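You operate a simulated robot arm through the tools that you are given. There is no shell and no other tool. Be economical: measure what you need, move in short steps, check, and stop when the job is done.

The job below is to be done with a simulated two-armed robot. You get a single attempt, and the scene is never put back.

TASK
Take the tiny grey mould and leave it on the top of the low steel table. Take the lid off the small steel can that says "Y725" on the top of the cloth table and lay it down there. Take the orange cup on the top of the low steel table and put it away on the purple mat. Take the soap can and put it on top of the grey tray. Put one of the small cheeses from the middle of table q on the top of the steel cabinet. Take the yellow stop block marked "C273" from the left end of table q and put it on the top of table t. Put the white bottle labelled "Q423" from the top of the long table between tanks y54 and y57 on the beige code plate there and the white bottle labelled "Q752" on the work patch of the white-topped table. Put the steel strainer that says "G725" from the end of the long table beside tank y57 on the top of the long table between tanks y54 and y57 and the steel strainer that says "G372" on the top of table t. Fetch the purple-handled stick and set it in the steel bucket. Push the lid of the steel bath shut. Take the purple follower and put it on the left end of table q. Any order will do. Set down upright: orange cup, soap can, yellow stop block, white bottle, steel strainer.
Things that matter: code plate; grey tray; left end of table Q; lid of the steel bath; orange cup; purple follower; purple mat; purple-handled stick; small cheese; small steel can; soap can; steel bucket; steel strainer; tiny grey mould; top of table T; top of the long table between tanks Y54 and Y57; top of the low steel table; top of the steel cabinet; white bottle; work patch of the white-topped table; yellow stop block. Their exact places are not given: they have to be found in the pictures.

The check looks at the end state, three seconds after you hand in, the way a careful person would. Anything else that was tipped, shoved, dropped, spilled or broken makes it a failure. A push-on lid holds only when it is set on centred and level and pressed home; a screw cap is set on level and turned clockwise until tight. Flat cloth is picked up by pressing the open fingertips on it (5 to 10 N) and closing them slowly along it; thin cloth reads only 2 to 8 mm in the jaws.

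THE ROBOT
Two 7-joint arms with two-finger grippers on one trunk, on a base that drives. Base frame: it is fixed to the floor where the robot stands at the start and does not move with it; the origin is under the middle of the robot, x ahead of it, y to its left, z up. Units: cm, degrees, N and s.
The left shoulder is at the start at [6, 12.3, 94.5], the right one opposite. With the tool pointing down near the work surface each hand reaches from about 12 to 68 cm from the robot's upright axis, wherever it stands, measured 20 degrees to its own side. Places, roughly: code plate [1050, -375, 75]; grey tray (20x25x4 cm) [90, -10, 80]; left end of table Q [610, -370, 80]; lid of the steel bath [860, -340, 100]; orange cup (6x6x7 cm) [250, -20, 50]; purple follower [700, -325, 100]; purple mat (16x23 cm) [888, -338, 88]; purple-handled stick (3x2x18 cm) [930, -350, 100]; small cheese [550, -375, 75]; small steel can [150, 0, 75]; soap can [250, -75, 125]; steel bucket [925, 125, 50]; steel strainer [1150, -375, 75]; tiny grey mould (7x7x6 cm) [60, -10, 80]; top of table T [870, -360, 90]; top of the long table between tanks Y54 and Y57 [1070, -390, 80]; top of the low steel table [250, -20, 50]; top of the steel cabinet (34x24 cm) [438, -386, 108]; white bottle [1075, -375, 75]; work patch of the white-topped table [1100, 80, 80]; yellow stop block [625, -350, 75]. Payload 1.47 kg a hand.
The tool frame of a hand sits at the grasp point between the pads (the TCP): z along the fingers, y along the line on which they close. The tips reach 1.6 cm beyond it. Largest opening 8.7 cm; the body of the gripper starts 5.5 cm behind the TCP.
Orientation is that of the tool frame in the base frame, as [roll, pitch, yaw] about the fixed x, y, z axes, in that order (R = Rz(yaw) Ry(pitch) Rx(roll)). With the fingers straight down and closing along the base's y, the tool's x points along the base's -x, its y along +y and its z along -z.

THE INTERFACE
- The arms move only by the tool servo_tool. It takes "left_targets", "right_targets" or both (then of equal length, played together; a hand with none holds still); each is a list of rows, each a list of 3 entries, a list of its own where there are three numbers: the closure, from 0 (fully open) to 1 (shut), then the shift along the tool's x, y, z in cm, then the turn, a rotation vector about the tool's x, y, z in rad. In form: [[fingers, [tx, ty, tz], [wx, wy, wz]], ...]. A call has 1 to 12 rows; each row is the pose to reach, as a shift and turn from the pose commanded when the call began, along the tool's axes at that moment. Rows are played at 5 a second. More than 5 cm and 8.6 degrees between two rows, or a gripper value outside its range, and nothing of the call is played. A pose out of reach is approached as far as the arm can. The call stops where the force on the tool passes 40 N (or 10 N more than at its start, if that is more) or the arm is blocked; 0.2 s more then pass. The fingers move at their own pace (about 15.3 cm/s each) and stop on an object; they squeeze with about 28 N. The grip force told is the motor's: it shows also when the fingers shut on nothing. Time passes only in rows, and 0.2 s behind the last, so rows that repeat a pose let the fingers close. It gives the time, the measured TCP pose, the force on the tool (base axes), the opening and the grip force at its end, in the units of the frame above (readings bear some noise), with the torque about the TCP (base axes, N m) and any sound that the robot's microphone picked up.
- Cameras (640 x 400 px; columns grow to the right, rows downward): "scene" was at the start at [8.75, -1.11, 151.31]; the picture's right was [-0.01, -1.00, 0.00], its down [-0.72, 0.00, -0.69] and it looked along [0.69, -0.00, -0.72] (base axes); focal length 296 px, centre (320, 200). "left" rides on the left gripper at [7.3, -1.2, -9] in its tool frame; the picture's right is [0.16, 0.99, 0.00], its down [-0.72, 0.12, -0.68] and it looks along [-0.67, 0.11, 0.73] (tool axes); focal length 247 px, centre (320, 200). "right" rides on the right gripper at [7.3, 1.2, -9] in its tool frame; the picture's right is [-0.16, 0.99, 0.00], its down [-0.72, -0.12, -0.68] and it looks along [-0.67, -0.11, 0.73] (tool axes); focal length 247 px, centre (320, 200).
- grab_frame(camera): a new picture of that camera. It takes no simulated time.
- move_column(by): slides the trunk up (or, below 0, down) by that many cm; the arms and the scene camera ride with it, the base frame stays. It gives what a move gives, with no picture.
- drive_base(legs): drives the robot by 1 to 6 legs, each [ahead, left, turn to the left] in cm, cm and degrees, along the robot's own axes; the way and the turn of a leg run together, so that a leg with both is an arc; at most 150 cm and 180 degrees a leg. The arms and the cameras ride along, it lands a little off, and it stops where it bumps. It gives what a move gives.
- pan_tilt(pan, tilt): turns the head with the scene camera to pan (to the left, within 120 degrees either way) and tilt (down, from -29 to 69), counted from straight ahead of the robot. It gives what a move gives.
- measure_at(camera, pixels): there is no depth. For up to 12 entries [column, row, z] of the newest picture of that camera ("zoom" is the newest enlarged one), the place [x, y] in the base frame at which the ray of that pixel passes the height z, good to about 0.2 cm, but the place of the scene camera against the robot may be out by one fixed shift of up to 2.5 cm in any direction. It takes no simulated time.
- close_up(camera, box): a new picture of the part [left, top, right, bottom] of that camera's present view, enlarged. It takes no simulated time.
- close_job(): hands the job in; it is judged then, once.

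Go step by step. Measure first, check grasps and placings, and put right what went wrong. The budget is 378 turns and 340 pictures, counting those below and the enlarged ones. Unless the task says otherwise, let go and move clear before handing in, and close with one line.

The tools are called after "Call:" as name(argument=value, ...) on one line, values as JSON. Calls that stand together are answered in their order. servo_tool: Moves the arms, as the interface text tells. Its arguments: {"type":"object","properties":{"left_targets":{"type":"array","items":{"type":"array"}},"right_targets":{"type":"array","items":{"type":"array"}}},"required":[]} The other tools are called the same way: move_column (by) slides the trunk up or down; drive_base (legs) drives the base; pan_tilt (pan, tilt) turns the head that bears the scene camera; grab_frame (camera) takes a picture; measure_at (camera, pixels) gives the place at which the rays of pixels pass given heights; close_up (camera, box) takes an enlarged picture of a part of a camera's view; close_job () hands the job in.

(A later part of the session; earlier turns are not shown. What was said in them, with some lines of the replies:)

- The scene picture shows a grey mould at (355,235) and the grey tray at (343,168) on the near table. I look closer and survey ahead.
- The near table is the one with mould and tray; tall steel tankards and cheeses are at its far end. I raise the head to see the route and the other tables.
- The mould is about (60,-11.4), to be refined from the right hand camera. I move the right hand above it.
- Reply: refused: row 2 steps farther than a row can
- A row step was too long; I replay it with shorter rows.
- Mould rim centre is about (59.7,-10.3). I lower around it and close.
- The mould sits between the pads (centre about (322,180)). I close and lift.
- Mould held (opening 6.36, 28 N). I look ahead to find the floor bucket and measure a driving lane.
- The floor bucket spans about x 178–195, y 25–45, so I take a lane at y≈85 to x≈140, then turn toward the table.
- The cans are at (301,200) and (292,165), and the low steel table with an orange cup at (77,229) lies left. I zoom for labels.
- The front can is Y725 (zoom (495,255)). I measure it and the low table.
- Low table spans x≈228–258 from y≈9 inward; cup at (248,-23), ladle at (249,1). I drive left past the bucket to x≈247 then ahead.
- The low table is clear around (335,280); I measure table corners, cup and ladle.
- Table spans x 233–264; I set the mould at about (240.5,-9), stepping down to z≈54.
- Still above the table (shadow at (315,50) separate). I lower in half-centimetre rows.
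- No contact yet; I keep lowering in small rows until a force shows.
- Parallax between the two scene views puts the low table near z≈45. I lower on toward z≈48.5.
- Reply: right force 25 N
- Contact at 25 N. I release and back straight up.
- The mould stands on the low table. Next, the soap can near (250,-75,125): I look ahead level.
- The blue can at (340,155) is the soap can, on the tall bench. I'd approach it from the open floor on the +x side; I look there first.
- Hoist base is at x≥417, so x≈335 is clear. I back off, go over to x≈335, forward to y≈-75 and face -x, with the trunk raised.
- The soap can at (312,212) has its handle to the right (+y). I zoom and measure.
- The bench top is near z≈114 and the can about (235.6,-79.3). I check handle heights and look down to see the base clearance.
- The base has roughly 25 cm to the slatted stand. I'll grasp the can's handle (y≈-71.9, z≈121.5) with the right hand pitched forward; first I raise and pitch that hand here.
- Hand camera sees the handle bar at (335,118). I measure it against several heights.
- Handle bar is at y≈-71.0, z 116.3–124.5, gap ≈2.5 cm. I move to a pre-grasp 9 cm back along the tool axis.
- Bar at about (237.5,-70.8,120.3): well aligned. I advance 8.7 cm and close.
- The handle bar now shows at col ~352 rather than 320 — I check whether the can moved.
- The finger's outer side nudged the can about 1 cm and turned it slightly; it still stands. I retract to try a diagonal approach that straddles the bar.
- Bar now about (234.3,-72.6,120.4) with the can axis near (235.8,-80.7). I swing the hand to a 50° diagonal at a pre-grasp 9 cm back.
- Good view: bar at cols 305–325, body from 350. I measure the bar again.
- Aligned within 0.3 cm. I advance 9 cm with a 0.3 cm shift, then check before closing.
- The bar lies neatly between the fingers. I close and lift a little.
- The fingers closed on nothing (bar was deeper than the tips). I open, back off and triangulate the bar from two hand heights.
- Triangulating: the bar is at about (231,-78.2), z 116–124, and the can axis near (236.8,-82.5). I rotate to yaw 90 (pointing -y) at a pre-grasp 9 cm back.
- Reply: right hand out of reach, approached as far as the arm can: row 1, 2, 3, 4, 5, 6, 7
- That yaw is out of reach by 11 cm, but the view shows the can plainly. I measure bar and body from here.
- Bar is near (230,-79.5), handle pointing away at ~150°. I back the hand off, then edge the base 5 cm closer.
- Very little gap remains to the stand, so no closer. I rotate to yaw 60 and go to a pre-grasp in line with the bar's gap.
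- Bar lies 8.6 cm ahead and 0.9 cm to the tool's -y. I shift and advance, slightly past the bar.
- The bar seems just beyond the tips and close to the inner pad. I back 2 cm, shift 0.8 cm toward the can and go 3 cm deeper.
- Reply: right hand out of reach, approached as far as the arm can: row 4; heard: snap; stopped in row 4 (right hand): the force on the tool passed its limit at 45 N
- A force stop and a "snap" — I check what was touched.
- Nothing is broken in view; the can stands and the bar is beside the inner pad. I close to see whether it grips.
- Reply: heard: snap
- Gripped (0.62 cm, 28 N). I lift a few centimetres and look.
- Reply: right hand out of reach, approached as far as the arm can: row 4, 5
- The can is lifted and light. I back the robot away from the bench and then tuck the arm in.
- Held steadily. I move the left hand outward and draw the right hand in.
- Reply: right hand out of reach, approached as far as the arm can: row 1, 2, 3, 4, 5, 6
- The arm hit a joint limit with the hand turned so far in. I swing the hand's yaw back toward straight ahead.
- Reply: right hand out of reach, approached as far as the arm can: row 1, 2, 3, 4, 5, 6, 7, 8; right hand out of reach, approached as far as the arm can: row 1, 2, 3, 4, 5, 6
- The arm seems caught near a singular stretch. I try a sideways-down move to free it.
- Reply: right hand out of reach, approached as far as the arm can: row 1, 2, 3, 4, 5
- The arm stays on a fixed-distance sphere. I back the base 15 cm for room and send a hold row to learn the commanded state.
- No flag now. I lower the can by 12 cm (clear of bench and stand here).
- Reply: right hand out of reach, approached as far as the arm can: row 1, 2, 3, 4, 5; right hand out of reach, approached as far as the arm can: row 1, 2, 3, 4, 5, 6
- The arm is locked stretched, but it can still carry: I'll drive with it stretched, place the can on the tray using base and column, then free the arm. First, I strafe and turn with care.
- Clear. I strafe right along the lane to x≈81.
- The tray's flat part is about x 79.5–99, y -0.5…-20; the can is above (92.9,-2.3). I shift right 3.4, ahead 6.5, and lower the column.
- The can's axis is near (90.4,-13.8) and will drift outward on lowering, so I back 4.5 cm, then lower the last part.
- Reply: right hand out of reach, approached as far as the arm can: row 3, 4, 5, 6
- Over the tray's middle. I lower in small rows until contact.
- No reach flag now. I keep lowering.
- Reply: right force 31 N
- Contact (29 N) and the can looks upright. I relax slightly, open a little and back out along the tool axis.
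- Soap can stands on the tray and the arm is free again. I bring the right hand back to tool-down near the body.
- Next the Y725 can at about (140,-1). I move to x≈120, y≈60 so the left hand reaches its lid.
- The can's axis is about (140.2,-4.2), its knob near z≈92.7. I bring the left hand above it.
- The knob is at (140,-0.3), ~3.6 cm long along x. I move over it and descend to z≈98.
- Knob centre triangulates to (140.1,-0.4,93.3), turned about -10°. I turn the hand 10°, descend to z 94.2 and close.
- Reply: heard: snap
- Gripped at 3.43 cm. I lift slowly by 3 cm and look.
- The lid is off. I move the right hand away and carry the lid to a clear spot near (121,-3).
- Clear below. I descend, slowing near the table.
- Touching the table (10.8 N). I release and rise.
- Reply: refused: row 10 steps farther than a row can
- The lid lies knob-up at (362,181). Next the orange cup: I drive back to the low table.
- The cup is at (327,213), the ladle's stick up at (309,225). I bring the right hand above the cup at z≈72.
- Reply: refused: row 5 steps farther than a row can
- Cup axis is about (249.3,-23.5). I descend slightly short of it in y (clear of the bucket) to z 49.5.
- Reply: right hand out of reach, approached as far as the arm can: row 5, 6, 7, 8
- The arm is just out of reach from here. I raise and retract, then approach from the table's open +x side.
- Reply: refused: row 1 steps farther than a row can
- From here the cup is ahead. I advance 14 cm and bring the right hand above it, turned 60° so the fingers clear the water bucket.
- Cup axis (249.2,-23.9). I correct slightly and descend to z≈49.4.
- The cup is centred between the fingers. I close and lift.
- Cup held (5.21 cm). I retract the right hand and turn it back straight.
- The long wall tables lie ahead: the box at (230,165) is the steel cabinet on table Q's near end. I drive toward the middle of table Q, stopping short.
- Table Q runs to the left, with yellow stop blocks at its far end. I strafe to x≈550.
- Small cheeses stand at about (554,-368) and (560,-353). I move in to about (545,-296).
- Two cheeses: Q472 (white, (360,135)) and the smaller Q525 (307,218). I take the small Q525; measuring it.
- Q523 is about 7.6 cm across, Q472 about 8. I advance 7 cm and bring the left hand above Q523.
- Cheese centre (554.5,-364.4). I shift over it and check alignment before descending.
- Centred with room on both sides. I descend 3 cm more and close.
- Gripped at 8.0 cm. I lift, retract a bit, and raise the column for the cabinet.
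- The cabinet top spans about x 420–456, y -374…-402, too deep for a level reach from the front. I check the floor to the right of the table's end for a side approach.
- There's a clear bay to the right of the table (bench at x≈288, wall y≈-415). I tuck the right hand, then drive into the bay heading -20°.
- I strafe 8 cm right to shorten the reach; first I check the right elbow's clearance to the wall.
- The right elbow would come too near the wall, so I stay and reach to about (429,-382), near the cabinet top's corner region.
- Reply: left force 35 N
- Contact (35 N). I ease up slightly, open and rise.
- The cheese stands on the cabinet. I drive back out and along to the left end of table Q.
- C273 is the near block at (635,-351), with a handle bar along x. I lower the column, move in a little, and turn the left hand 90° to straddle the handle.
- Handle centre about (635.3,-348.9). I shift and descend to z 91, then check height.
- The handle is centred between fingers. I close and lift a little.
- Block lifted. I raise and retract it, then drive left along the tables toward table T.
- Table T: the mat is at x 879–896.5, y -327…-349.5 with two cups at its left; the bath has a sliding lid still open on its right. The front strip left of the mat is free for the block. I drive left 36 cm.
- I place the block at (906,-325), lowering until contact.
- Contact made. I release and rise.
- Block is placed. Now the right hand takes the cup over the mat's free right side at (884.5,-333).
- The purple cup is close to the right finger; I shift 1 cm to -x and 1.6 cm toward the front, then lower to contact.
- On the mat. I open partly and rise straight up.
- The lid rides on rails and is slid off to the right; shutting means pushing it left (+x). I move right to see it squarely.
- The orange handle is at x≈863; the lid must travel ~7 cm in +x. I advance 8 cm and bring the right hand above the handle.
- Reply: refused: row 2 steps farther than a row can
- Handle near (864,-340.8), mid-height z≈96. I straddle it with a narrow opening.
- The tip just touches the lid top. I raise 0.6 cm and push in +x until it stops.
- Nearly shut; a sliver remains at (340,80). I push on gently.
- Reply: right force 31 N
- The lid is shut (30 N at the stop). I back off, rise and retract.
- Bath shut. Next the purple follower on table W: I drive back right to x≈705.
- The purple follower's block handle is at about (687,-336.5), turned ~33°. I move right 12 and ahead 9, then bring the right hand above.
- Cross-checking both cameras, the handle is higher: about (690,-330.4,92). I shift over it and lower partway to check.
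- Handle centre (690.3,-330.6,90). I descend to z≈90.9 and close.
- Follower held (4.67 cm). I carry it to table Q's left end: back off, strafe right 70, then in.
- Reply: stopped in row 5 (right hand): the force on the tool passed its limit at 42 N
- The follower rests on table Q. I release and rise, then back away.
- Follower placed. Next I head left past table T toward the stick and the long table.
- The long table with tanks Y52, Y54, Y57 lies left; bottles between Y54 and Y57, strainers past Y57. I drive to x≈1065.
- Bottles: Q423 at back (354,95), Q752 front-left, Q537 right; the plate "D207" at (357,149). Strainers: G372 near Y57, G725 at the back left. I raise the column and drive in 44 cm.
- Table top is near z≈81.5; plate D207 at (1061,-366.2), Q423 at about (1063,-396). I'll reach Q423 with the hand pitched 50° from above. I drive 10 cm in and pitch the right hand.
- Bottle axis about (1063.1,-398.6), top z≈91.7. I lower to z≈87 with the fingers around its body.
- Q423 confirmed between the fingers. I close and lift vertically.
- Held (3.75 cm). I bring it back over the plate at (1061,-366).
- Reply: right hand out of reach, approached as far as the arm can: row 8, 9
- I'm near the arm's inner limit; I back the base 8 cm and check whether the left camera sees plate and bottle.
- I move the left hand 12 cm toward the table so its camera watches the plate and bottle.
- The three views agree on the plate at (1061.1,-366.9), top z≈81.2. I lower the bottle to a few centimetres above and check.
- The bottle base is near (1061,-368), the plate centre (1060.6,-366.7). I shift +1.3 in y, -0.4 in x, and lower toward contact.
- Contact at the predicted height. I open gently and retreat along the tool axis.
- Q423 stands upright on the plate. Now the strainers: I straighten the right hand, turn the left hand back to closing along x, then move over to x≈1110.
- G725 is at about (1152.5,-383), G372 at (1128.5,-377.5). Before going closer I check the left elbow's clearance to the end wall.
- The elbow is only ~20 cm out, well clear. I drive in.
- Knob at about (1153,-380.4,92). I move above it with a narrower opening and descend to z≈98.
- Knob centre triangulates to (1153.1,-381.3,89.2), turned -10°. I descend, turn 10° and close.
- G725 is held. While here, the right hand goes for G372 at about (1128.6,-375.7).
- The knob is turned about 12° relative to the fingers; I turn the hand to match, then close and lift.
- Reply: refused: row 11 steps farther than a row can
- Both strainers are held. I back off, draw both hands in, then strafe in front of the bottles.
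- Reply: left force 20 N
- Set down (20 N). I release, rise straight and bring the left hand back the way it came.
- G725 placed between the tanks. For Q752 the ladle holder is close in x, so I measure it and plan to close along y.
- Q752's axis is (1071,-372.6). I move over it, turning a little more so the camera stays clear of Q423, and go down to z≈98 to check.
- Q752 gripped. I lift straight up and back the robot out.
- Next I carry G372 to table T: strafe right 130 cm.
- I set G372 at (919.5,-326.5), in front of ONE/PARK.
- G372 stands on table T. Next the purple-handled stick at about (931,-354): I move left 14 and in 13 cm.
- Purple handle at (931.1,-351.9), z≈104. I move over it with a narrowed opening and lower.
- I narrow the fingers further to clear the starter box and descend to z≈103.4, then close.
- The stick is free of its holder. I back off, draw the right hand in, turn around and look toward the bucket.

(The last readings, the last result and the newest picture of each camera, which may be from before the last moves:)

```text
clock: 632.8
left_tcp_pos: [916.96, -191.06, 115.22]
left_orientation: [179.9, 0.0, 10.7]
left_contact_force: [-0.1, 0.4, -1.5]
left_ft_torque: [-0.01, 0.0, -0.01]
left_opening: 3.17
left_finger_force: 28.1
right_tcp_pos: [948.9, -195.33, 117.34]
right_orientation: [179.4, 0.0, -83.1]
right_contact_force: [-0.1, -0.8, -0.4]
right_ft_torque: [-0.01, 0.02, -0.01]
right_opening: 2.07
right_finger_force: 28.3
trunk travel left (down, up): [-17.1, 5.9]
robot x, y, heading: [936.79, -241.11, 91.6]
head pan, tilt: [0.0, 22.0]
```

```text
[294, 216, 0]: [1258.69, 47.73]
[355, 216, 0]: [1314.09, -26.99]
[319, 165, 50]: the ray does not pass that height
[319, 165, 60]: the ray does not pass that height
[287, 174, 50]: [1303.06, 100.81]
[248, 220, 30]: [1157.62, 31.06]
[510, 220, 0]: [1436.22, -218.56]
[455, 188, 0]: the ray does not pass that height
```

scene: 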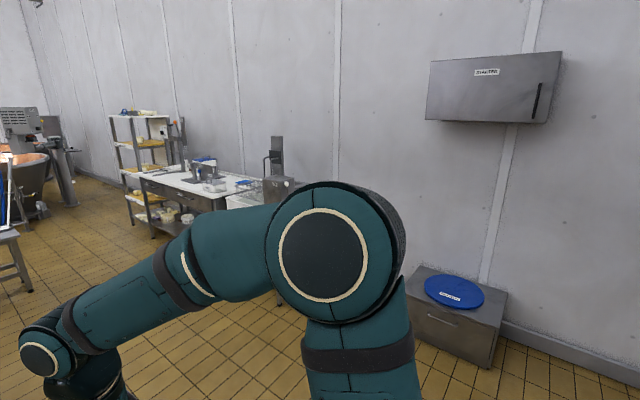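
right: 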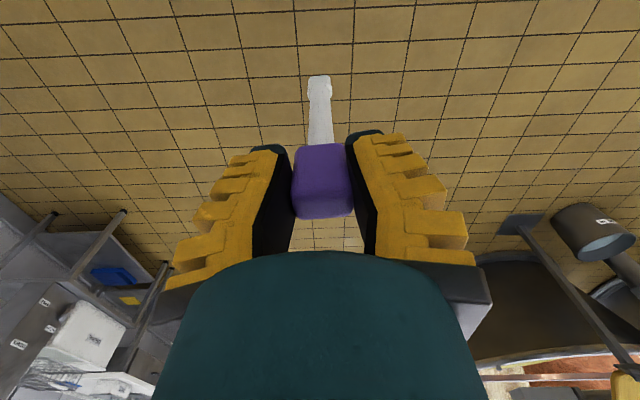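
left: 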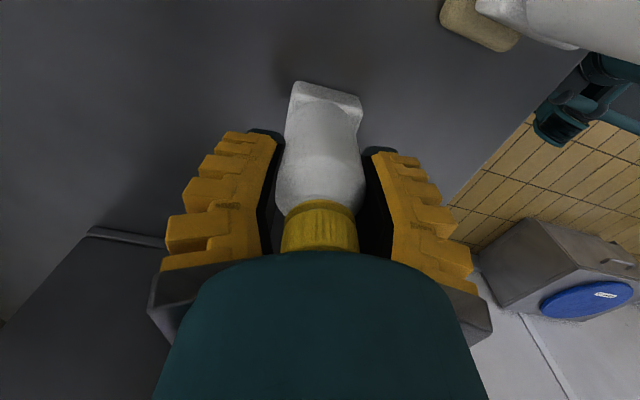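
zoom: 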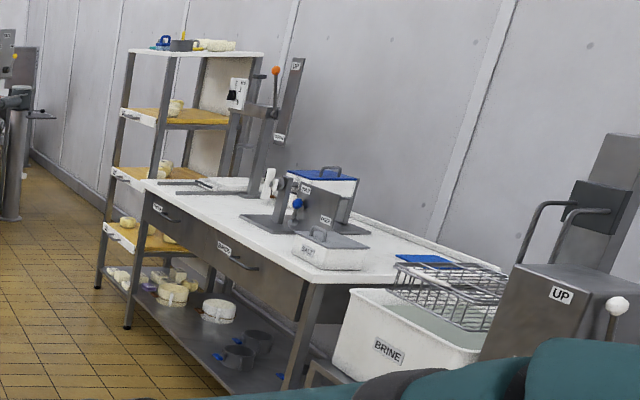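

Call:
grab_frame(camera="scene")

Call:
measure_at(camera="scene", pixels=[[294, 216, 0], [355, 216, 0], [319, 172, 50], [277, 248, 0], [245, 245, 0], [268, 162, 90], [270, 175, 80], [515, 240, 0], [310, 175, 60], [310, 175, 50]])

```text
85 pictures are left
```

scene: 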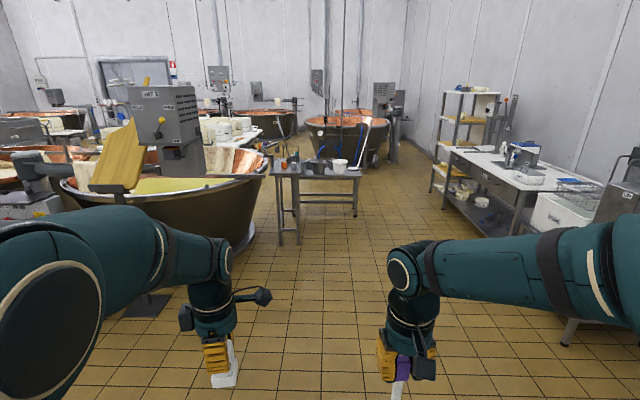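

```text
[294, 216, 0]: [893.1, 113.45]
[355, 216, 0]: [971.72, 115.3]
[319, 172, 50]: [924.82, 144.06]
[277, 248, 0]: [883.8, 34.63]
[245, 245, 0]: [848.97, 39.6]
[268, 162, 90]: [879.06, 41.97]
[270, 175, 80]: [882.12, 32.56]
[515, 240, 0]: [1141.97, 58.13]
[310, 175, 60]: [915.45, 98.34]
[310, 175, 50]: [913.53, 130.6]
```

The table with the steel bucket is ahead at about x 885–965, y 40–115. I go forward 150 cm, easing right.

Call:
drive_base(legs=[[150, -12, -1.5], [50, 0, 0]])

Call:
pan_tilt(pan=0, tilt=35)

Call:
grab_frame(camera="scene")

```text
refused: leg 1 is longer than a leg can be; nothing moved
```

```text
clock: 633.5
left_tcp_pos: [917.13, -191.1, 115.1]
left_orientation: [179.9, 0.0, 10.7]
left_contact_force: [-0.3, -1.0, -1.7]
left_ft_torque: [0.04, 0.03, 0.01]
left_opening: 3.16
left_finger_force: 28.5
right_tcp_pos: [948.8, -195.23, 117.34]
right_orientation: [179.4, 0.0, -83.0]
right_contact_force: [-0.4, -0.1, -0.5]
right_ft_torque: [-0.03, 0.0, 0.02]
right_opening: 2.06
right_finger_force: 28.0
trunk travel left (down, up): [-17.1, 5.9]
robot x, y, heading: [936.43, -241.04, 91.7]
head pan, tilt: [0.0, 35.0]
```

```text
84 pictures are left
```

scene: 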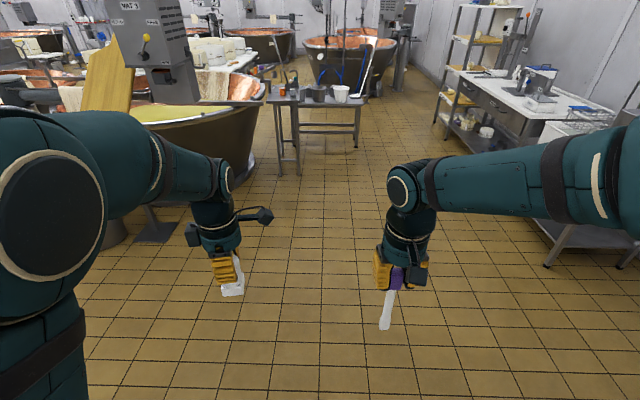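

Call:
drive_base(legs=[[145, -15, -1.6], [40, 0, 0]])

Call:
grab_frame(camera="scene")

```text
clock: 642.8
left_tcp_pos: [928.47, -5.81, 115.18]
left_orientation: [180.0, -0.1, 10.2]
left_contact_force: [0.1, -0.1, -2.2]
left_ft_torque: [-0.01, -0.01, -0.01]
left_opening: 3.16
left_finger_force: 28.0
right_tcp_pos: [960.32, -10.23, 117.35]
right_orientation: [179.4, -0.1, -83.5]
right_contact_force: [-0.1, 0.3, -0.8]
right_ft_torque: [-0.02, 0.02, -0.02]
right_opening: 2.02
right_finger_force: 28.0
trunk travel left (down, up): [-17.1, 5.9]
robot x, y, heading: [947.49, -56.05, 91.2]
head pan, tilt: [0.0, 35.0]
```

```text
83 pictures are left
```

scene: 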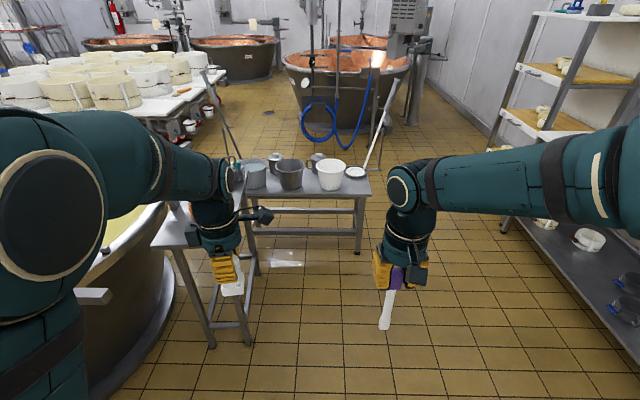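

Call:
close_up(camera="scene", box=[180, 120, 390, 270])

Call:
measure_at(camera="scene", pixels=[[290, 189, 50], [290, 189, 60], [290, 163, 65], [290, 163, 75], [258, 188, 55], [370, 196, 55], [358, 252, 0], [212, 346, 0], [240, 195, 55], [150, 245, 60], [250, 250, 0]])

```text
2.67 times, centred on (285, 195) of scene
```

zoom: 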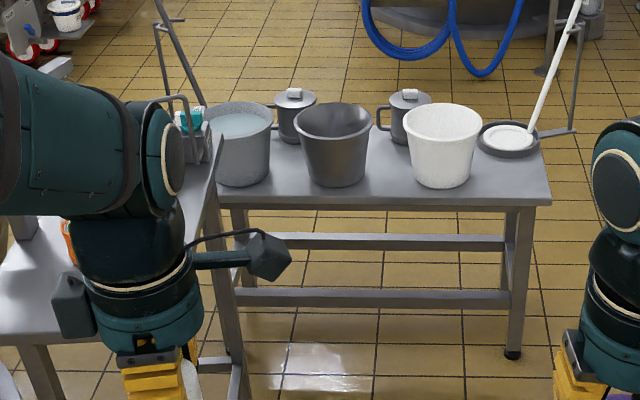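

```text
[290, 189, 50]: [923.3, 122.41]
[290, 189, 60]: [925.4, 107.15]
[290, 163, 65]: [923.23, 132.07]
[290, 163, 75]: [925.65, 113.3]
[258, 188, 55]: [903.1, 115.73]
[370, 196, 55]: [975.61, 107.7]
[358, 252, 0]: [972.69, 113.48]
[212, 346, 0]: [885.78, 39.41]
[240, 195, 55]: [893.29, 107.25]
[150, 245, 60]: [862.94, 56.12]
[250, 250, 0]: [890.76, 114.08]
```

The steel bucket is the middle empty one at about (924,128), rim z≈66. I'll first place the bottle on the white-topped table; I look right.

Call:
pan_tilt(pan=-45, tilt=30)

Call:
grab_frame(camera="scene")

```text
clock: 644.0
left_tcp_pos: [928.49, -5.86, 115.21]
left_orientation: [179.9, 0.1, 10.3]
left_contact_force: [0.4, 0.0, -0.5]
left_ft_torque: [0.02, -0.02, 0.01]
left_opening: 3.16
left_finger_force: 27.9
right_tcp_pos: [960.26, -10.28, 117.44]
right_orientation: [179.5, 0.0, -83.4]
right_contact_force: [0.1, -0.3, -0.4]
right_ft_torque: [-0.02, 0.02, -0.04]
right_opening: 2.04
right_finger_force: 28.5
trunk travel left (down, up): [-17.1, 5.9]
robot x, y, heading: [947.98, -55.85, 91.2]
head pan, tilt: [-45.0, 30.0]
```

```text
81 pictures are left
```

scene: 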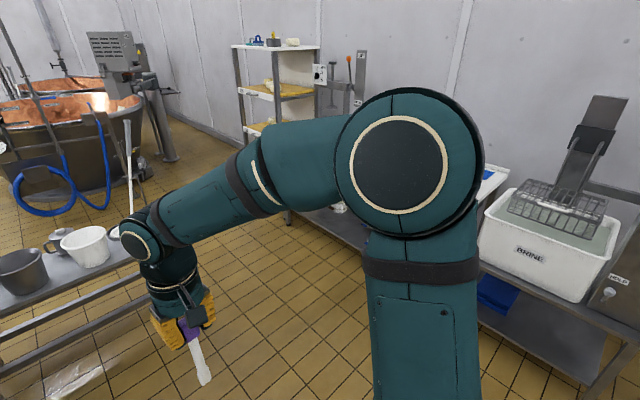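

Call:
drive_base(legs=[[0, 0, -91], [20, 110, 0]])

Call:
pan_tilt(pan=0, tilt=35)

Call:
grab_frame(camera="scene")

```text
clock: 657.7
left_tcp_pos: [1018.9, 71.09, 115.22]
left_orientation: [179.9, -0.1, -81.5]
left_contact_force: [1.2, -0.3, -1.3]
left_ft_torque: [-0.02, 0.01, 0.01]
left_opening: 3.15
left_finger_force: 27.2
right_tcp_pos: [1013.51, 39.36, 117.28]
right_orientation: [179.3, 0.1, -175.0]
right_contact_force: [-1.1, -0.2, 0.0]
right_ft_torque: [0.0, 0.01, 0.01]
right_opening: 2.02
right_finger_force: 28.2
trunk travel left (down, up): [-17.1, 5.9]
robot x, y, heading: [968.36, 53.71, -0.5]
head pan, tilt: [-45.0, 30.0]
```

```text
clock: 658.9
left_tcp_pos: [1018.85, 71.11, 115.17]
left_orientation: [179.9, 0.0, -81.5]
left_contact_force: [0.7, 0.6, -1.2]
left_ft_torque: [-0.02, -0.02, 0.05]
left_opening: 3.17
left_finger_force: 28.1
right_tcp_pos: [1013.48, 39.31, 117.36]
right_orientation: [179.4, 0.0, -175.1]
right_contact_force: [-0.3, 0.2, -0.2]
right_ft_torque: [0.01, 0.01, -0.01]
right_opening: 2.05
right_finger_force: 28.2
trunk travel left (down, up): [-17.1, 5.9]
robot x, y, heading: [968.63, 53.37, -0.4]
head pan, tilt: [0.0, 35.0]
```

```text
80 pictures are left
```

scene: 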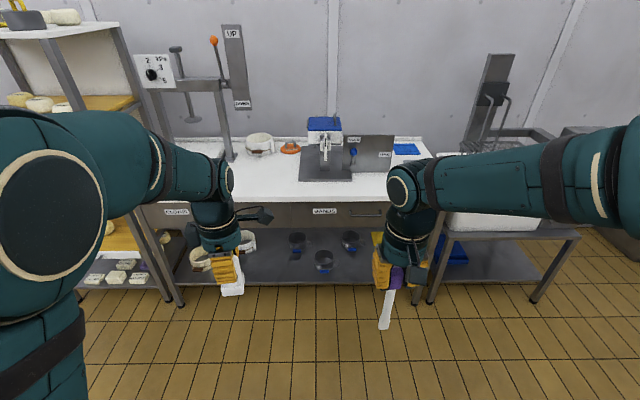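

Call:
close_up(camera="scene", box=[140, 90, 440, 240])

Call:
measure_at(camera="scene", pixels=[[300, 202, 80], [300, 202, 86], [270, 180, 80], [270, 180, 86], [440, 200, 80], [172, 140, 86], [328, 180, 86]])

```text
2.13 times, centred on (290, 165) of scene
```

zoom: 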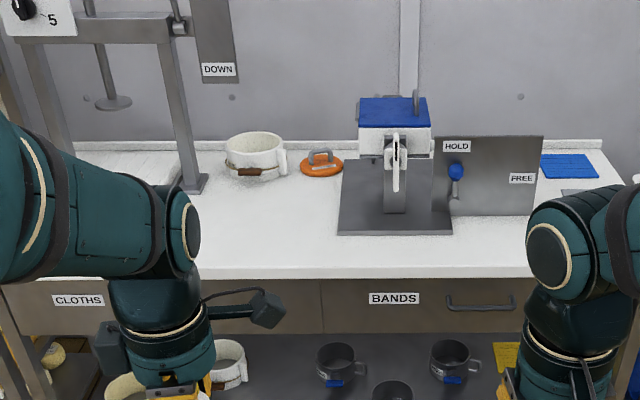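

```text
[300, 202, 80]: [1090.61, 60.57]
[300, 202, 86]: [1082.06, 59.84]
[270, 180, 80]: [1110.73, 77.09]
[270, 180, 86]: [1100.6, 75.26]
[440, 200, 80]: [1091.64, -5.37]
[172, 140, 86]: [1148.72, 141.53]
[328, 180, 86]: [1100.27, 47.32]
```

The free white area around (1101,78) is the work patch. I drive ahead 74 cm so the left hand with Q752 comes over it.

Call:
drive_base(legs=[[74, 4, 0.5]])

Call:
pan_tilt(pan=10, tilt=52)

Call:
grab_frame(camera="scene")

Call:
grab_frame(camera="left")

```text
clock: 662.9
left_tcp_pos: [1092.1, 76.13, 115.12]
left_orientation: [180.0, 0.0, -80.2]
left_contact_force: [0.0, -0.1, -1.3]
left_ft_torque: [0.04, 0.03, 0.0]
left_opening: 3.17
left_finger_force: 28.4
right_tcp_pos: [1087.42, 44.38, 117.35]
right_orientation: [179.5, -0.2, -173.9]
right_contact_force: [0.1, -0.2, -0.4]
right_ft_torque: [0.01, 0.01, -0.01]
right_opening: 2.06
right_finger_force: 27.8
trunk travel left (down, up): [-17.1, 5.9]
robot x, y, heading: [1041.84, 57.39, 0.3]
head pan, tilt: [0.0, 35.0]
```

```text
clock: 663.6
left_tcp_pos: [1091.96, 76.19, 115.24]
left_orientation: [179.9, 0.0, -80.4]
left_contact_force: [0.1, -0.4, -1.7]
left_ft_torque: [0.01, 0.01, 0.03]
left_opening: 3.14
left_finger_force: 28.0
right_tcp_pos: [1087.32, 44.39, 117.52]
right_orientation: [179.4, 0.0, -173.9]
right_contact_force: [0.0, 0.2, -0.7]
right_ft_torque: [0.04, 0.0, 0.0]
right_opening: 2.05
right_finger_force: 28.5
trunk travel left (down, up): [-17.1, 5.9]
robot x, y, heading: [1041.71, 57.4, 0.8]
head pan, tilt: [10.0, 52.0]
```

```text
78 pictures are left
```

scene: 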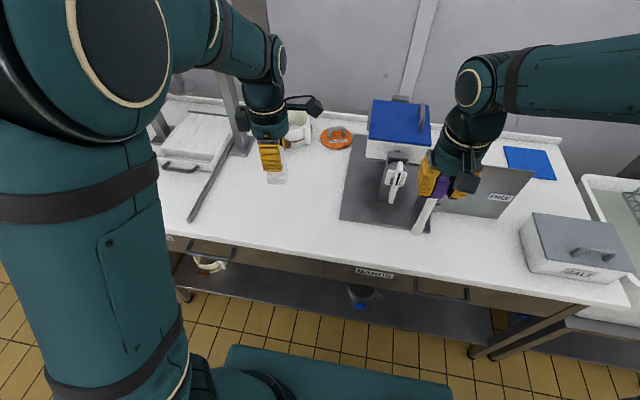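

```text
77 pictures are left
```

left: 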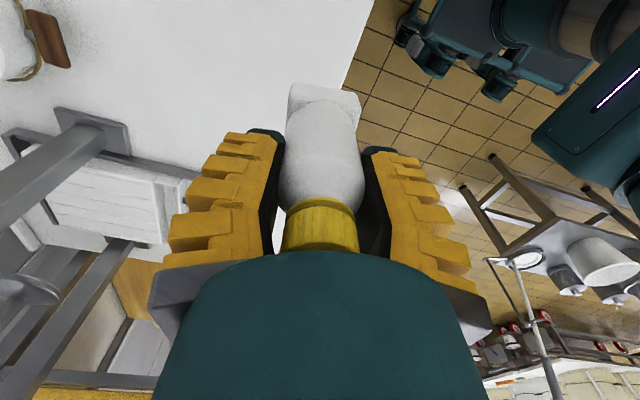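

Call:
measure_at(camera="scene", pixels=[[275, 210, 82], [195, 220, 82], [341, 220, 82], [300, 150, 82], [270, 255, 82], [275, 210, 86], [278, 183, 108]])

```text
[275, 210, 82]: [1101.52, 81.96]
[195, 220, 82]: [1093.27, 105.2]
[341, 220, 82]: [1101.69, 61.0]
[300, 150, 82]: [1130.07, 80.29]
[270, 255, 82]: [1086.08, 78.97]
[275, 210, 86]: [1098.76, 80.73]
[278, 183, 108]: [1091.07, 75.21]
```

Call:
servo_tool(left_targets=[[1, [-0.8, -3.2, 0], [0, 0, 0]], [1, [-1.6, -6.4, 0], [0, 0, 0]], [1, [-2.4, -9.5, 0], [0, 0, 0]], [1, [-2.4, -9.5, 4.5], [0, 0, 0]], [1, [-2.4, -9.5, 9], [0, 0, 0]], [1, [-2.4, -9.5, 13.5], [0, 0, 0]], [1, [-2.4, -9.5, 18], [0, 0, 0]], [1, [-2.4, -9.5, 20], [0, 0, 0]], [1, [-2.4, -9.5, 20], [0, 0, 0]]])

Call:
grab_frame(camera="left")

```text
clock: 665.6
left_tcp_pos: [1100.98, 79.99, 95.08]
left_orientation: [179.9, 0.0, -80.2]
left_contact_force: [-0.4, -0.3, -1.4]
left_ft_torque: [0.02, -0.02, 0.0]
left_opening: 3.14
left_finger_force: 28.3
right_tcp_pos: [1087.36, 44.41, 117.41]
right_orientation: [179.3, -0.1, -174.0]
right_contact_force: [0.5, 0.6, -0.9]
right_ft_torque: [-0.02, 0.02, -0.01]
right_opening: 2.04
right_finger_force: 28.1
trunk travel left (down, up): [-17.1, 5.9]
robot x, y, heading: [1041.75, 58.03, 0.7]
head pan, tilt: [10.0, 52.0]
```

```text
76 pictures are left
```

left: 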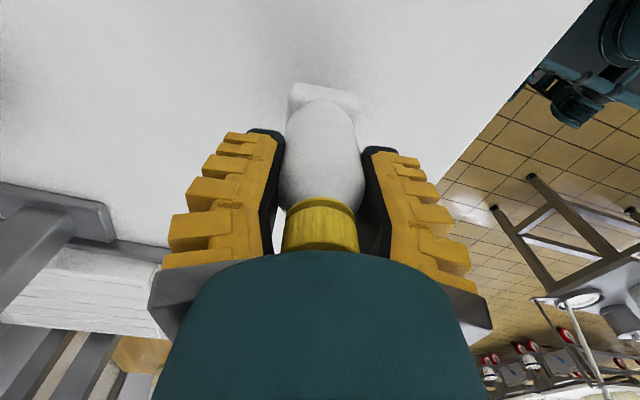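

Above the patch. I lower in small rows until contact.

Call:
servo_tool(left_targets=[[1, [0, 0, 1], [0, 0, 0]], [1, [0, 0, 2], [0, 0, 0]], [1, [0, 0, 2.6], [0, 0, 0]], [1, [0, 0, 3.2], [0, 0, 0]], [1, [0, 0, 3.8], [0, 0, 0]], [1, [0, 0, 4.4], [0, 0, 0]], [1, [0, 0, 4.4], [0, 0, 0]]])

```text
clock: 667.2
left_tcp_pos: [1100.98, 80.24, 90.92]
left_orientation: [-179.9, -0.1, -80.2]
left_contact_force: [2.5, 1.6, 27.9]
left_ft_torque: [-0.03, 0.0, -0.03]
left_opening: 3.47
left_finger_force: 28.3
right_tcp_pos: [1087.22, 44.45, 117.46]
right_orientation: [179.4, 0.1, -173.9]
right_contact_force: [-0.1, -0.3, -0.1]
right_ft_torque: [0.0, 0.01, 0.05]
right_opening: 2.02
right_finger_force: 28.2
trunk travel left (down, up): [-17.1, 5.9]
robot x, y, heading: [1041.99, 57.69, 0.3]
head pan, tilt: [10.0, 52.0]
```

Contact. I release, rise straight up, and check.

Call:
servo_tool(left_targets=[[1, [0, 0, -0.2], [0, 0, 0]], [0.7, [0, 0, -0.2], [0, 0, 0]], [0.4, [0, 0, -0.2], [0, 0, 0]], [0.2, [0, 0, -0.2], [0, 0, 0]], [0.2, [0, 0, -3], [0, 0, 0]], [0.2, [0, 0, -7], [0, 0, 0]], [0.2, [0, 0, -11.5], [0, 0, 0]], [0.2, [0, 0, -16], [0, 0, 0]], [0.2, [0, 0, -20.5], [0, 0, 0]], [0, [0, 3, -23], [0, 0, 0]], [0, [0, 7, -23], [0, 0, 0]], [0, [0, 11, -23], [0, 0, 0]]])

Call:
grab_frame(camera="scene")

```text
clock: 669.9
left_tcp_pos: [1089.99, 78.29, 113.99]
left_orientation: [-179.9, 0.0, -80.2]
left_contact_force: [-0.6, 0.4, -0.7]
left_ft_torque: [0.0, -0.03, 0.01]
left_opening: 8.69
left_finger_force: 0.0
right_tcp_pos: [1087.25, 44.36, 117.44]
right_orientation: [179.4, 0.1, -173.8]
right_contact_force: [0.2, 0.9, -0.8]
right_ft_torque: [-0.01, -0.02, -0.01]
right_opening: 2.03
right_finger_force: 27.8
trunk travel left (down, up): [-17.1, 5.9]
robot x, y, heading: [1042.05, 57.54, 0.5]
head pan, tilt: [10.0, 52.0]
```

```text
75 pictures are left
```

scene: 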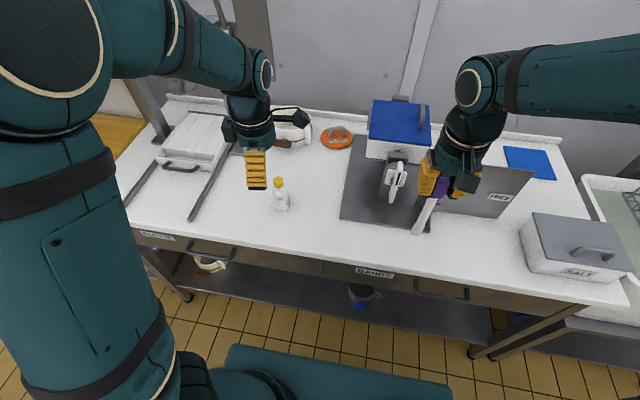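

Q752 stands on the patch. Now the stick: I back off, turn to face the bench, and look.

Call:
drive_base(legs=[[-80, 0, 0], [0, 0, 90]])

Call:
servo_tool(left_targets=[[0, [0, 3, 0], [0, 0, 0]], [0, [0, 6, 0], [0, 0, 0]], [0, [0, 9, 0], [0, 0, 0]], [0, [0, 12, 0], [0, 0, 0]], [0, [0, 15, 0], [0, 0, 0]], [0, [0, 15, 0], [0, 0, 0]]], right_targets=[[1, [-1, 4, 0], [0, 0, 0]], [1, [-1, 8, 0], [0, 0, 0]], [1, [-1, 12, 0], [0, 0, 0]], [1, [-1, 16, 0], [0, 0, 0]], [1, [-1, 20, 0], [0, 0, 0]], [1, [-1, 24, 0], [0, 0, 0]]])

Call:
pan_tilt(pan=10, tilt=42)

Call:
grab_frame(camera="scene")

```text
clock: 677.9
left_tcp_pos: [943.0, 105.51, 113.92]
left_orientation: [179.9, 0.0, 8.5]
left_contact_force: [-0.9, -1.4, -0.8]
left_ft_torque: [0.03, 0.02, 0.02]
left_opening: 8.7
left_finger_force: 0.2
right_tcp_pos: [976.85, 101.72, 117.4]
right_orientation: [179.5, 0.1, -85.3]
right_contact_force: [0.3, -0.1, 0.0]
right_ft_torque: [0.03, 0.01, 0.01]
right_opening: 2.03
right_finger_force: 28.4
trunk travel left (down, up): [-17.1, 5.9]
robot x, y, heading: [962.38, 56.77, 89.3]
head pan, tilt: [10.0, 52.0]
```

```text
clock: 679.3
left_tcp_pos: [945.04, 90.69, 113.82]
left_orientation: [180.0, 0.0, 8.3]
left_contact_force: [-0.8, 0.2, 0.8]
left_ft_torque: [-0.02, -0.04, 0.03]
left_opening: 8.7
left_finger_force: 0.2
right_tcp_pos: [952.52, 100.94, 117.55]
right_orientation: [179.4, -0.1, -85.3]
right_contact_force: [-0.3, -0.1, 0.1]
right_ft_torque: [0.01, 0.01, 0.0]
right_opening: 2.07
right_finger_force: 28.5
trunk travel left (down, up): [-17.1, 5.9]
robot x, y, heading: [962.43, 56.78, 89.3]
head pan, tilt: [10.0, 52.0]
```

```text
clock: 680.0
left_tcp_pos: [945.24, 90.61, 113.94]
left_orientation: [-179.9, 0.0, 8.5]
left_contact_force: [0.1, 0.5, -0.3]
left_ft_torque: [0.02, 0.0, -0.02]
left_opening: 8.72
left_finger_force: 0.0
right_tcp_pos: [952.84, 100.84, 117.65]
right_orientation: [179.4, 0.0, -85.3]
right_contact_force: [0.1, 0.0, -0.1]
right_ft_torque: [0.0, -0.05, 0.01]
right_opening: 2.04
right_finger_force: 27.3
trunk travel left (down, up): [-17.1, 5.9]
robot x, y, heading: [962.51, 56.61, 89.2]
head pan, tilt: [10.0, 42.0]
```

```text
74 pictures are left
```

scene: 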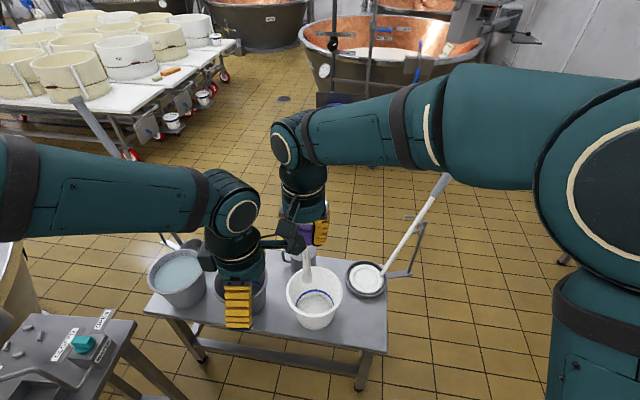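

The left hand is over the bucket; I move it out of the way and measure the bucket.

Call:
servo_tool(left_targets=[[0, [-3.5, 1, 0], [0, 0, 0]], [0, [-7, 2, 0], [0, 0, 0]], [0, [-10.5, 3, 0], [0, 0, 0]], [0, [-14, 4, 0], [0, 0, 0]], [0, [-18, 6, 0], [0, 0, 0]], [0, [-21, 9, 0], [0, 0, 0]], [0, [-21, 12, 0], [0, 0, 0]]])

Call:
grab_frame(camera="scene")

Call:
grab_frame(camera="right")

```text
clock: 681.6
left_tcp_pos: [926.39, 75.58, 114.07]
left_orientation: [-180.0, 0.1, 8.2]
left_contact_force: [0.3, 0.4, -0.4]
left_ft_torque: [0.02, -0.02, 0.0]
left_opening: 8.7
left_finger_force: 0.0
right_tcp_pos: [952.95, 100.79, 117.69]
right_orientation: [179.4, 0.0, -85.3]
right_contact_force: [1.2, -0.2, -0.4]
right_ft_torque: [0.04, 0.03, 0.01]
right_opening: 2.06
right_finger_force: 28.0
trunk travel left (down, up): [-17.1, 5.9]
robot x, y, heading: [962.55, 56.81, 89.3]
head pan, tilt: [10.0, 42.0]
```

```text
73 pictures are left
```

scene: 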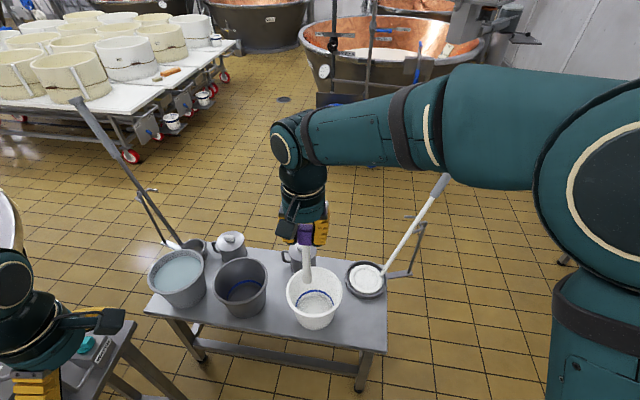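

```text
72 pictures are left
```

right: 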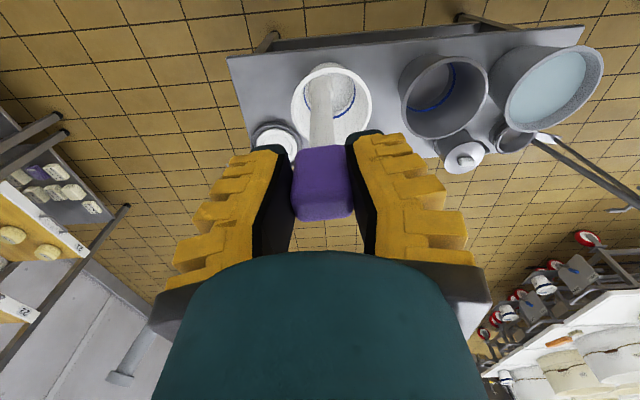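

Call:
measure_at(camera="right", pixels=[[444, 97, 70], [444, 97, 66], [444, 97, 60], [402, 97, 66], [488, 95, 66], [440, 85, 53], [330, 98, 66]])

Call:
measure_at(camera="scene", pixels=[[241, 283, 70], [241, 283, 66], [241, 283, 60], [240, 319, 50], [240, 319, 54], [145, 312, 52], [385, 354, 52]])

```text
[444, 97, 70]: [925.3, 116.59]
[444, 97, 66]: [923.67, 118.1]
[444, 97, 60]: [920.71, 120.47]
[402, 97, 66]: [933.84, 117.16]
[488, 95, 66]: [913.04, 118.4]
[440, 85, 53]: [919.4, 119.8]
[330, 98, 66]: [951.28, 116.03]
```

```text
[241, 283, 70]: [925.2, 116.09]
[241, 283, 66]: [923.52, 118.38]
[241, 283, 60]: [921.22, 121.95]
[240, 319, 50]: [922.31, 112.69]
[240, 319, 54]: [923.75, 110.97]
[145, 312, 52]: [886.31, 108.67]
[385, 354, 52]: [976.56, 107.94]
```

Bucket centre (923.6,118.2), rim radius ~10. I shift the robot left 16 and ahead 13, then lower the column.

Call:
drive_base(legs=[[13, 16, 0]])

Call:
servo_tool(right_targets=[[1, [-1, 3, 0], [0, 0, 0]], [1, [-2, 6.5, 0], [0, 0, 0]], [1, [-3, 10, 0], [0, 0, 0]], [1, [-4, 13, 0], [0, 0, 0]], [1, [-4, 13, 0], [0, 0, 0]]])

Call:
move_column(by=-16)

Call:
grab_frame(camera="right")

Call:
grab_frame(camera="scene")

```text
clock: 683.6
left_tcp_pos: [910.18, 88.78, 113.82]
left_orientation: [179.9, 0.0, 8.3]
left_contact_force: [0.2, 1.0, -0.2]
left_ft_torque: [-0.03, 0.0, 0.02]
left_opening: 8.7
left_finger_force: 0.0
right_tcp_pos: [936.82, 114.0, 117.66]
right_orientation: [179.4, 0.1, -85.4]
right_contact_force: [0.2, 0.4, -1.0]
right_ft_torque: [0.02, -0.04, -0.02]
right_opening: 2.03
right_finger_force: 28.0
trunk travel left (down, up): [-17.1, 5.9]
robot x, y, heading: [946.36, 69.83, 89.4]
head pan, tilt: [10.0, 42.0]
```

```text
clock: 684.9
left_tcp_pos: [910.27, 88.76, 113.76]
left_orientation: [180.0, 0.1, 8.2]
left_contact_force: [0.2, 0.0, 0.3]
left_ft_torque: [0.04, 0.02, 0.03]
left_opening: 8.72
left_finger_force: 0.0
right_tcp_pos: [923.55, 116.67, 117.69]
right_orientation: [179.4, -0.1, -85.4]
right_contact_force: [-0.3, 0.8, -0.4]
right_ft_torque: [-0.02, 0.03, 0.0]
right_opening: 2.01
right_finger_force: 27.7
trunk travel left (down, up): [-17.1, 5.9]
robot x, y, heading: [946.52, 69.31, 89.1]
head pan, tilt: [10.0, 42.0]
```

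```text
clock: 686.7
left_tcp_pos: [910.17, 88.8, 97.97]
left_orientation: [180.0, -0.1, 8.3]
left_contact_force: [-0.4, 0.1, -0.1]
left_ft_torque: [0.02, -0.02, 0.0]
left_opening: 8.69
left_finger_force: 0.0
right_tcp_pos: [923.44, 116.77, 101.94]
right_orientation: [179.4, 0.0, -85.5]
right_contact_force: [0.4, -0.3, 0.3]
right_ft_torque: [0.01, 0.02, 0.01]
right_opening: 2.03
right_finger_force: 28.1
trunk travel left (down, up): [-1.1, 21.9]
robot x, y, heading: [946.77, 69.81, 89.4]
head pan, tilt: [10.0, 42.0]
```

```text
71 pictures are left
```

right: 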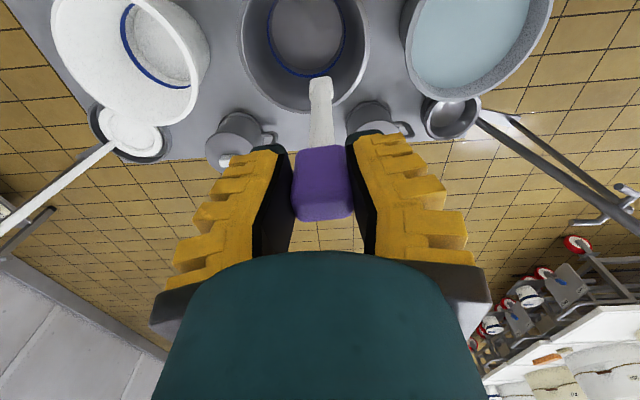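

```text
70 pictures are left
```

scene: 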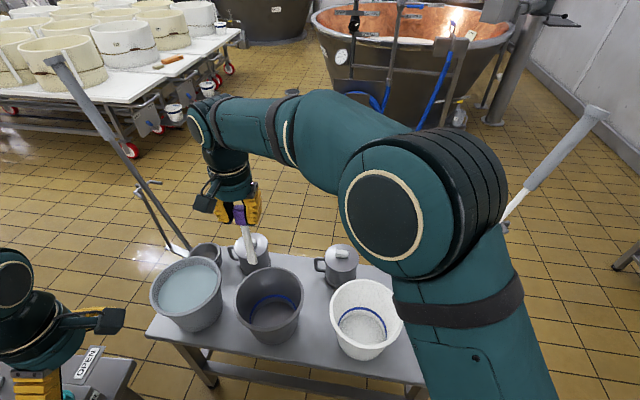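

Call:
measure_at(camera="right", pixels=[[306, 45, 66], [306, 30, 54], [243, 40, 66], [369, 40, 66], [320, 78, 86], [306, 110, 66]])

Call:
measure_at(camera="scene", pixels=[[268, 300, 66], [268, 300, 70], [237, 300, 68], [303, 300, 68], [270, 342, 52]])

```text
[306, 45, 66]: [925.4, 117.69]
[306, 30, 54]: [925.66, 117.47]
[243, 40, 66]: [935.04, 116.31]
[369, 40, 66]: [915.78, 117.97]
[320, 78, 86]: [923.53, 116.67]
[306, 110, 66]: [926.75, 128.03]
```

```text
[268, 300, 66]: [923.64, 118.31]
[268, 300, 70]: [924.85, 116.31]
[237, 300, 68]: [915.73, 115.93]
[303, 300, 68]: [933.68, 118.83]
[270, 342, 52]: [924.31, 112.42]
```

The stick is inside the bucket's circle. I lower halfway and check the arm against the white-handled skimmer.

Call:
servo_tool(right_targets=[[1, [-0.5, -0.8, 3], [0, 0, 0]], [1, [-1.1, -1.6, 7], [0, 0, 0]], [1, [-1.1, -1.6, 11], [0, 0, 0]], [1, [-1.1, -1.6, 15], [0, 0, 0]], [1, [-1.1, -1.6, 15], [0, 0, 0]]])

Call:
grab_frame(camera="scene")

```text
clock: 687.9
left_tcp_pos: [910.3, 88.85, 97.93]
left_orientation: [180.0, -0.1, 8.2]
left_contact_force: [0.7, 0.7, 0.3]
left_ft_torque: [0.02, 0.04, -0.01]
left_opening: 8.71
left_finger_force: 0.2
right_tcp_pos: [924.98, 118.01, 86.64]
right_orientation: [179.4, 0.0, -85.3]
right_contact_force: [0.4, 0.8, -0.7]
right_ft_torque: [-0.05, -0.01, 0.02]
right_opening: 2.02
right_finger_force: 28.8
trunk travel left (down, up): [-1.1, 21.9]
robot x, y, heading: [946.31, 69.57, 89.1]
head pan, tilt: [10.0, 42.0]
```

```text
69 pictures are left
```

scene: 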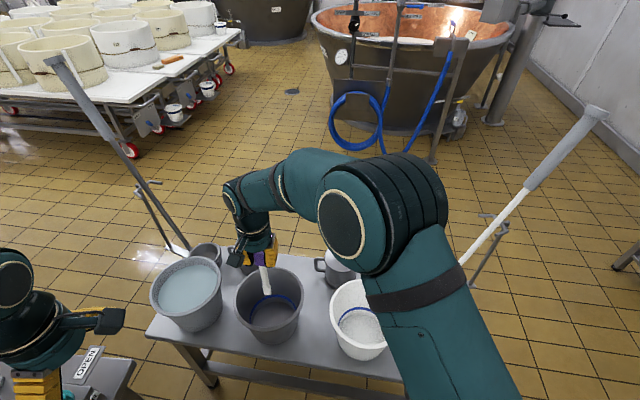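

Call:
servo_tool(right_targets=[[1, [0, 0, 3], [0, 0, 0]], [1, [0, 0, 6], [0, 0, 0]], [1, [0, 0, 9], [0, 0, 0]], [1, [0, 0, 11.5], [0, 0, 0]], [1, [0, 0, 11.5], [0, 0, 0]]])

Call:
grab_frame(camera="scene")

Call:
grab_frame(camera="right")

```text
clock: 689.1
left_tcp_pos: [910.32, 88.79, 97.86]
left_orientation: [-180.0, -0.1, 8.3]
left_contact_force: [0.0, 0.2, -0.2]
left_ft_torque: [0.02, -0.02, 0.02]
left_opening: 8.7
left_finger_force: 0.1
right_tcp_pos: [924.69, 118.11, 75.17]
right_orientation: [179.4, -0.1, -85.4]
right_contact_force: [0.0, 0.3, -0.6]
right_ft_torque: [-0.02, 0.0, 0.01]
right_opening: 2.03
right_finger_force: 27.8
trunk travel left (down, up): [-1.1, 21.9]
robot x, y, heading: [946.69, 69.69, 89.3]
head pan, tilt: [10.0, 42.0]
```

```text
68 pictures are left
```

scene: 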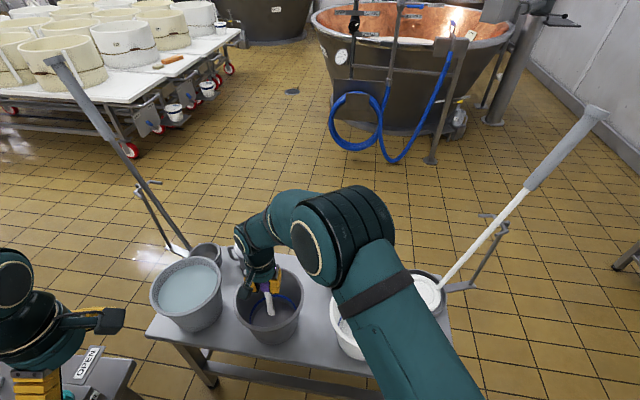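

```text
67 pictures are left
```

right: 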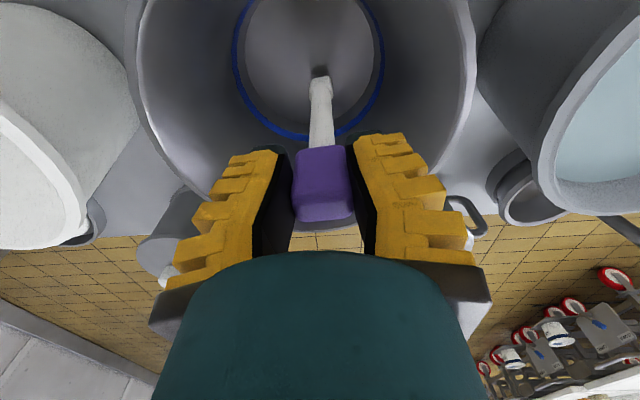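

The stick is well inside the bucket. I lower gently until it touches the bottom.

Call:
servo_tool(right_targets=[[1, [0, 0, 1], [0, 0, 0]], [1, [0, 0, 2], [0, 0, 0]], [1, [0, 0, 2.8], [0, 0, 0]], [1, [0, 0, 3.4], [0, 0, 0]], [1, [0, 0, 3.9], [0, 0, 0]], [1, [0, 0, 3.9], [0, 0, 0]]])

```text
clock: 690.5
left_tcp_pos: [910.26, 88.74, 97.94]
left_orientation: [-179.9, -0.1, 8.3]
left_contact_force: [0.6, 0.1, 0.0]
left_ft_torque: [0.02, -0.01, 0.02]
left_opening: 8.71
left_finger_force: 0.0
right_tcp_pos: [924.76, 117.97, 71.29]
right_orientation: [179.4, 0.1, -85.4]
right_contact_force: [-1.0, 0.5, 17.8]
right_ft_torque: [0.21, 0.01, -0.02]
right_opening: 2.64
right_finger_force: 27.9
trunk travel left (down, up): [-1.1, 21.9]
robot x, y, heading: [946.57, 69.47, 89.2]
head pan, tilt: [10.0, 42.0]
```

Call:
servo_tool(right_targets=[[0.85, [0, 0, -0.2], [0, 0, 0]], [0.6, [0, 0, -0.2], [0, 0, 0]], [0.3, [0, 0, -0.2], [0, 0, 0]], [0.1, [0, 0, -0.2], [0, 0, 0]], [0.1, [0, 0, -3], [0, 0, 0]], [0, [0, 0, -7], [0, 0, 0]], [0, [0, 0, -11], [0, 0, 0]], [0, [0, 0, -15.5], [0, 0, 0]], [0, [0, 0, -20], [0, 0, 0]], [0, [0, 0, -24.5], [0, 0, 0]], [0, [0, 0, -29], [0, 0, 0]], [0, [0, 0, -33], [0, 0, 0]]])

Call:
grab_frame(camera="scene")

Call:
grab_frame(camera="right")

```text
clock: 693.1
left_tcp_pos: [910.2, 88.78, 97.97]
left_orientation: [180.0, 0.0, 8.4]
left_contact_force: [-0.6, -0.2, 0.7]
left_ft_torque: [0.0, 0.0, 0.0]
left_opening: 8.72
left_finger_force: 0.0
right_tcp_pos: [925.08, 118.0, 104.48]
right_orientation: [179.4, 0.0, -85.4]
right_contact_force: [0.3, 0.1, 0.2]
right_ft_torque: [-0.01, -0.03, -0.01]
right_opening: 8.71
right_finger_force: 0.0
trunk travel left (down, up): [-1.1, 21.9]
robot x, y, heading: [946.82, 69.77, 89.3]
head pan, tilt: [10.0, 42.0]
```

```text
66 pictures are left
```

scene: 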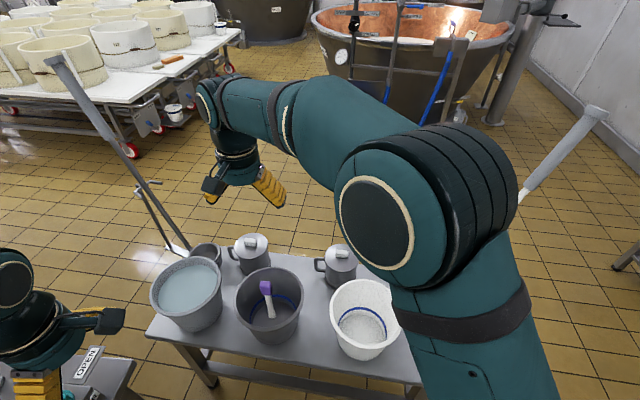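

```text
65 pictures are left
```

right: 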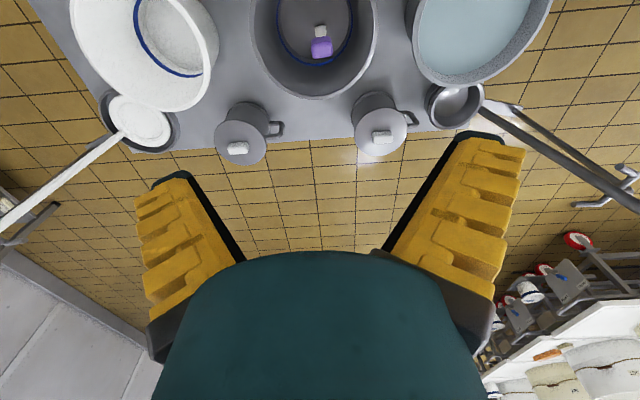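

The stick stands in the steel bucket, and every item is placed. I back clear of the bench, then hand in.

Call:
drive_base(legs=[[-30, 0, 0]])

Call:
grab_frame(camera="scene")

```text
clock: 695.1
left_tcp_pos: [909.73, 58.99, 97.94]
left_orientation: [180.0, 0.0, 8.1]
left_contact_force: [-0.6, -0.1, -0.4]
left_ft_torque: [0.0, 0.03, 0.0]
left_opening: 8.7
left_finger_force: 0.2
right_tcp_pos: [924.61, 88.32, 104.38]
right_orientation: [179.4, 0.0, -85.6]
right_contact_force: [0.0, -0.3, -0.2]
right_ft_torque: [0.03, 0.03, 0.0]
right_opening: 8.7
right_finger_force: 0.2
trunk travel left (down, up): [-1.1, 21.9]
robot x, y, heading: [946.05, 40.1, 88.7]
head pan, tilt: [10.0, 42.0]
```

```text
64 pictures are left
```

scene: 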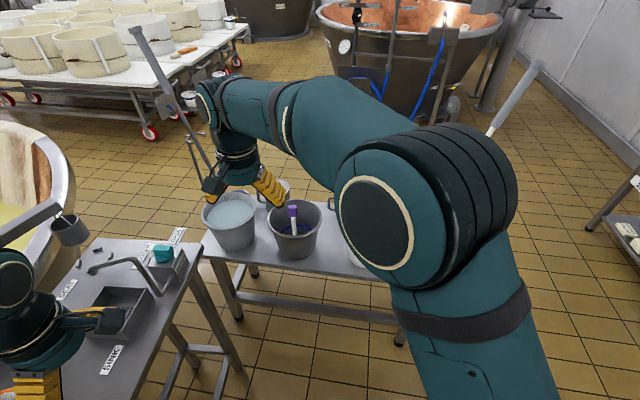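

The picture shows the stick in the bucket at (294,215) and nothing disturbed. I hand in.

Call:
close_job()

```text
The job is handed in.
```

I placed every item on the list and handed the job in: the mould, lid, cup, soap can, cheese, stop block, both bottles, both strainers and follower are set down, the stick is in the bucket, and the bath lid is shut. While I was getting hold of the soap can it was nudged along its bench a few times and the microphone heard a snap, but it looked undamaged and stood upright on the tray.
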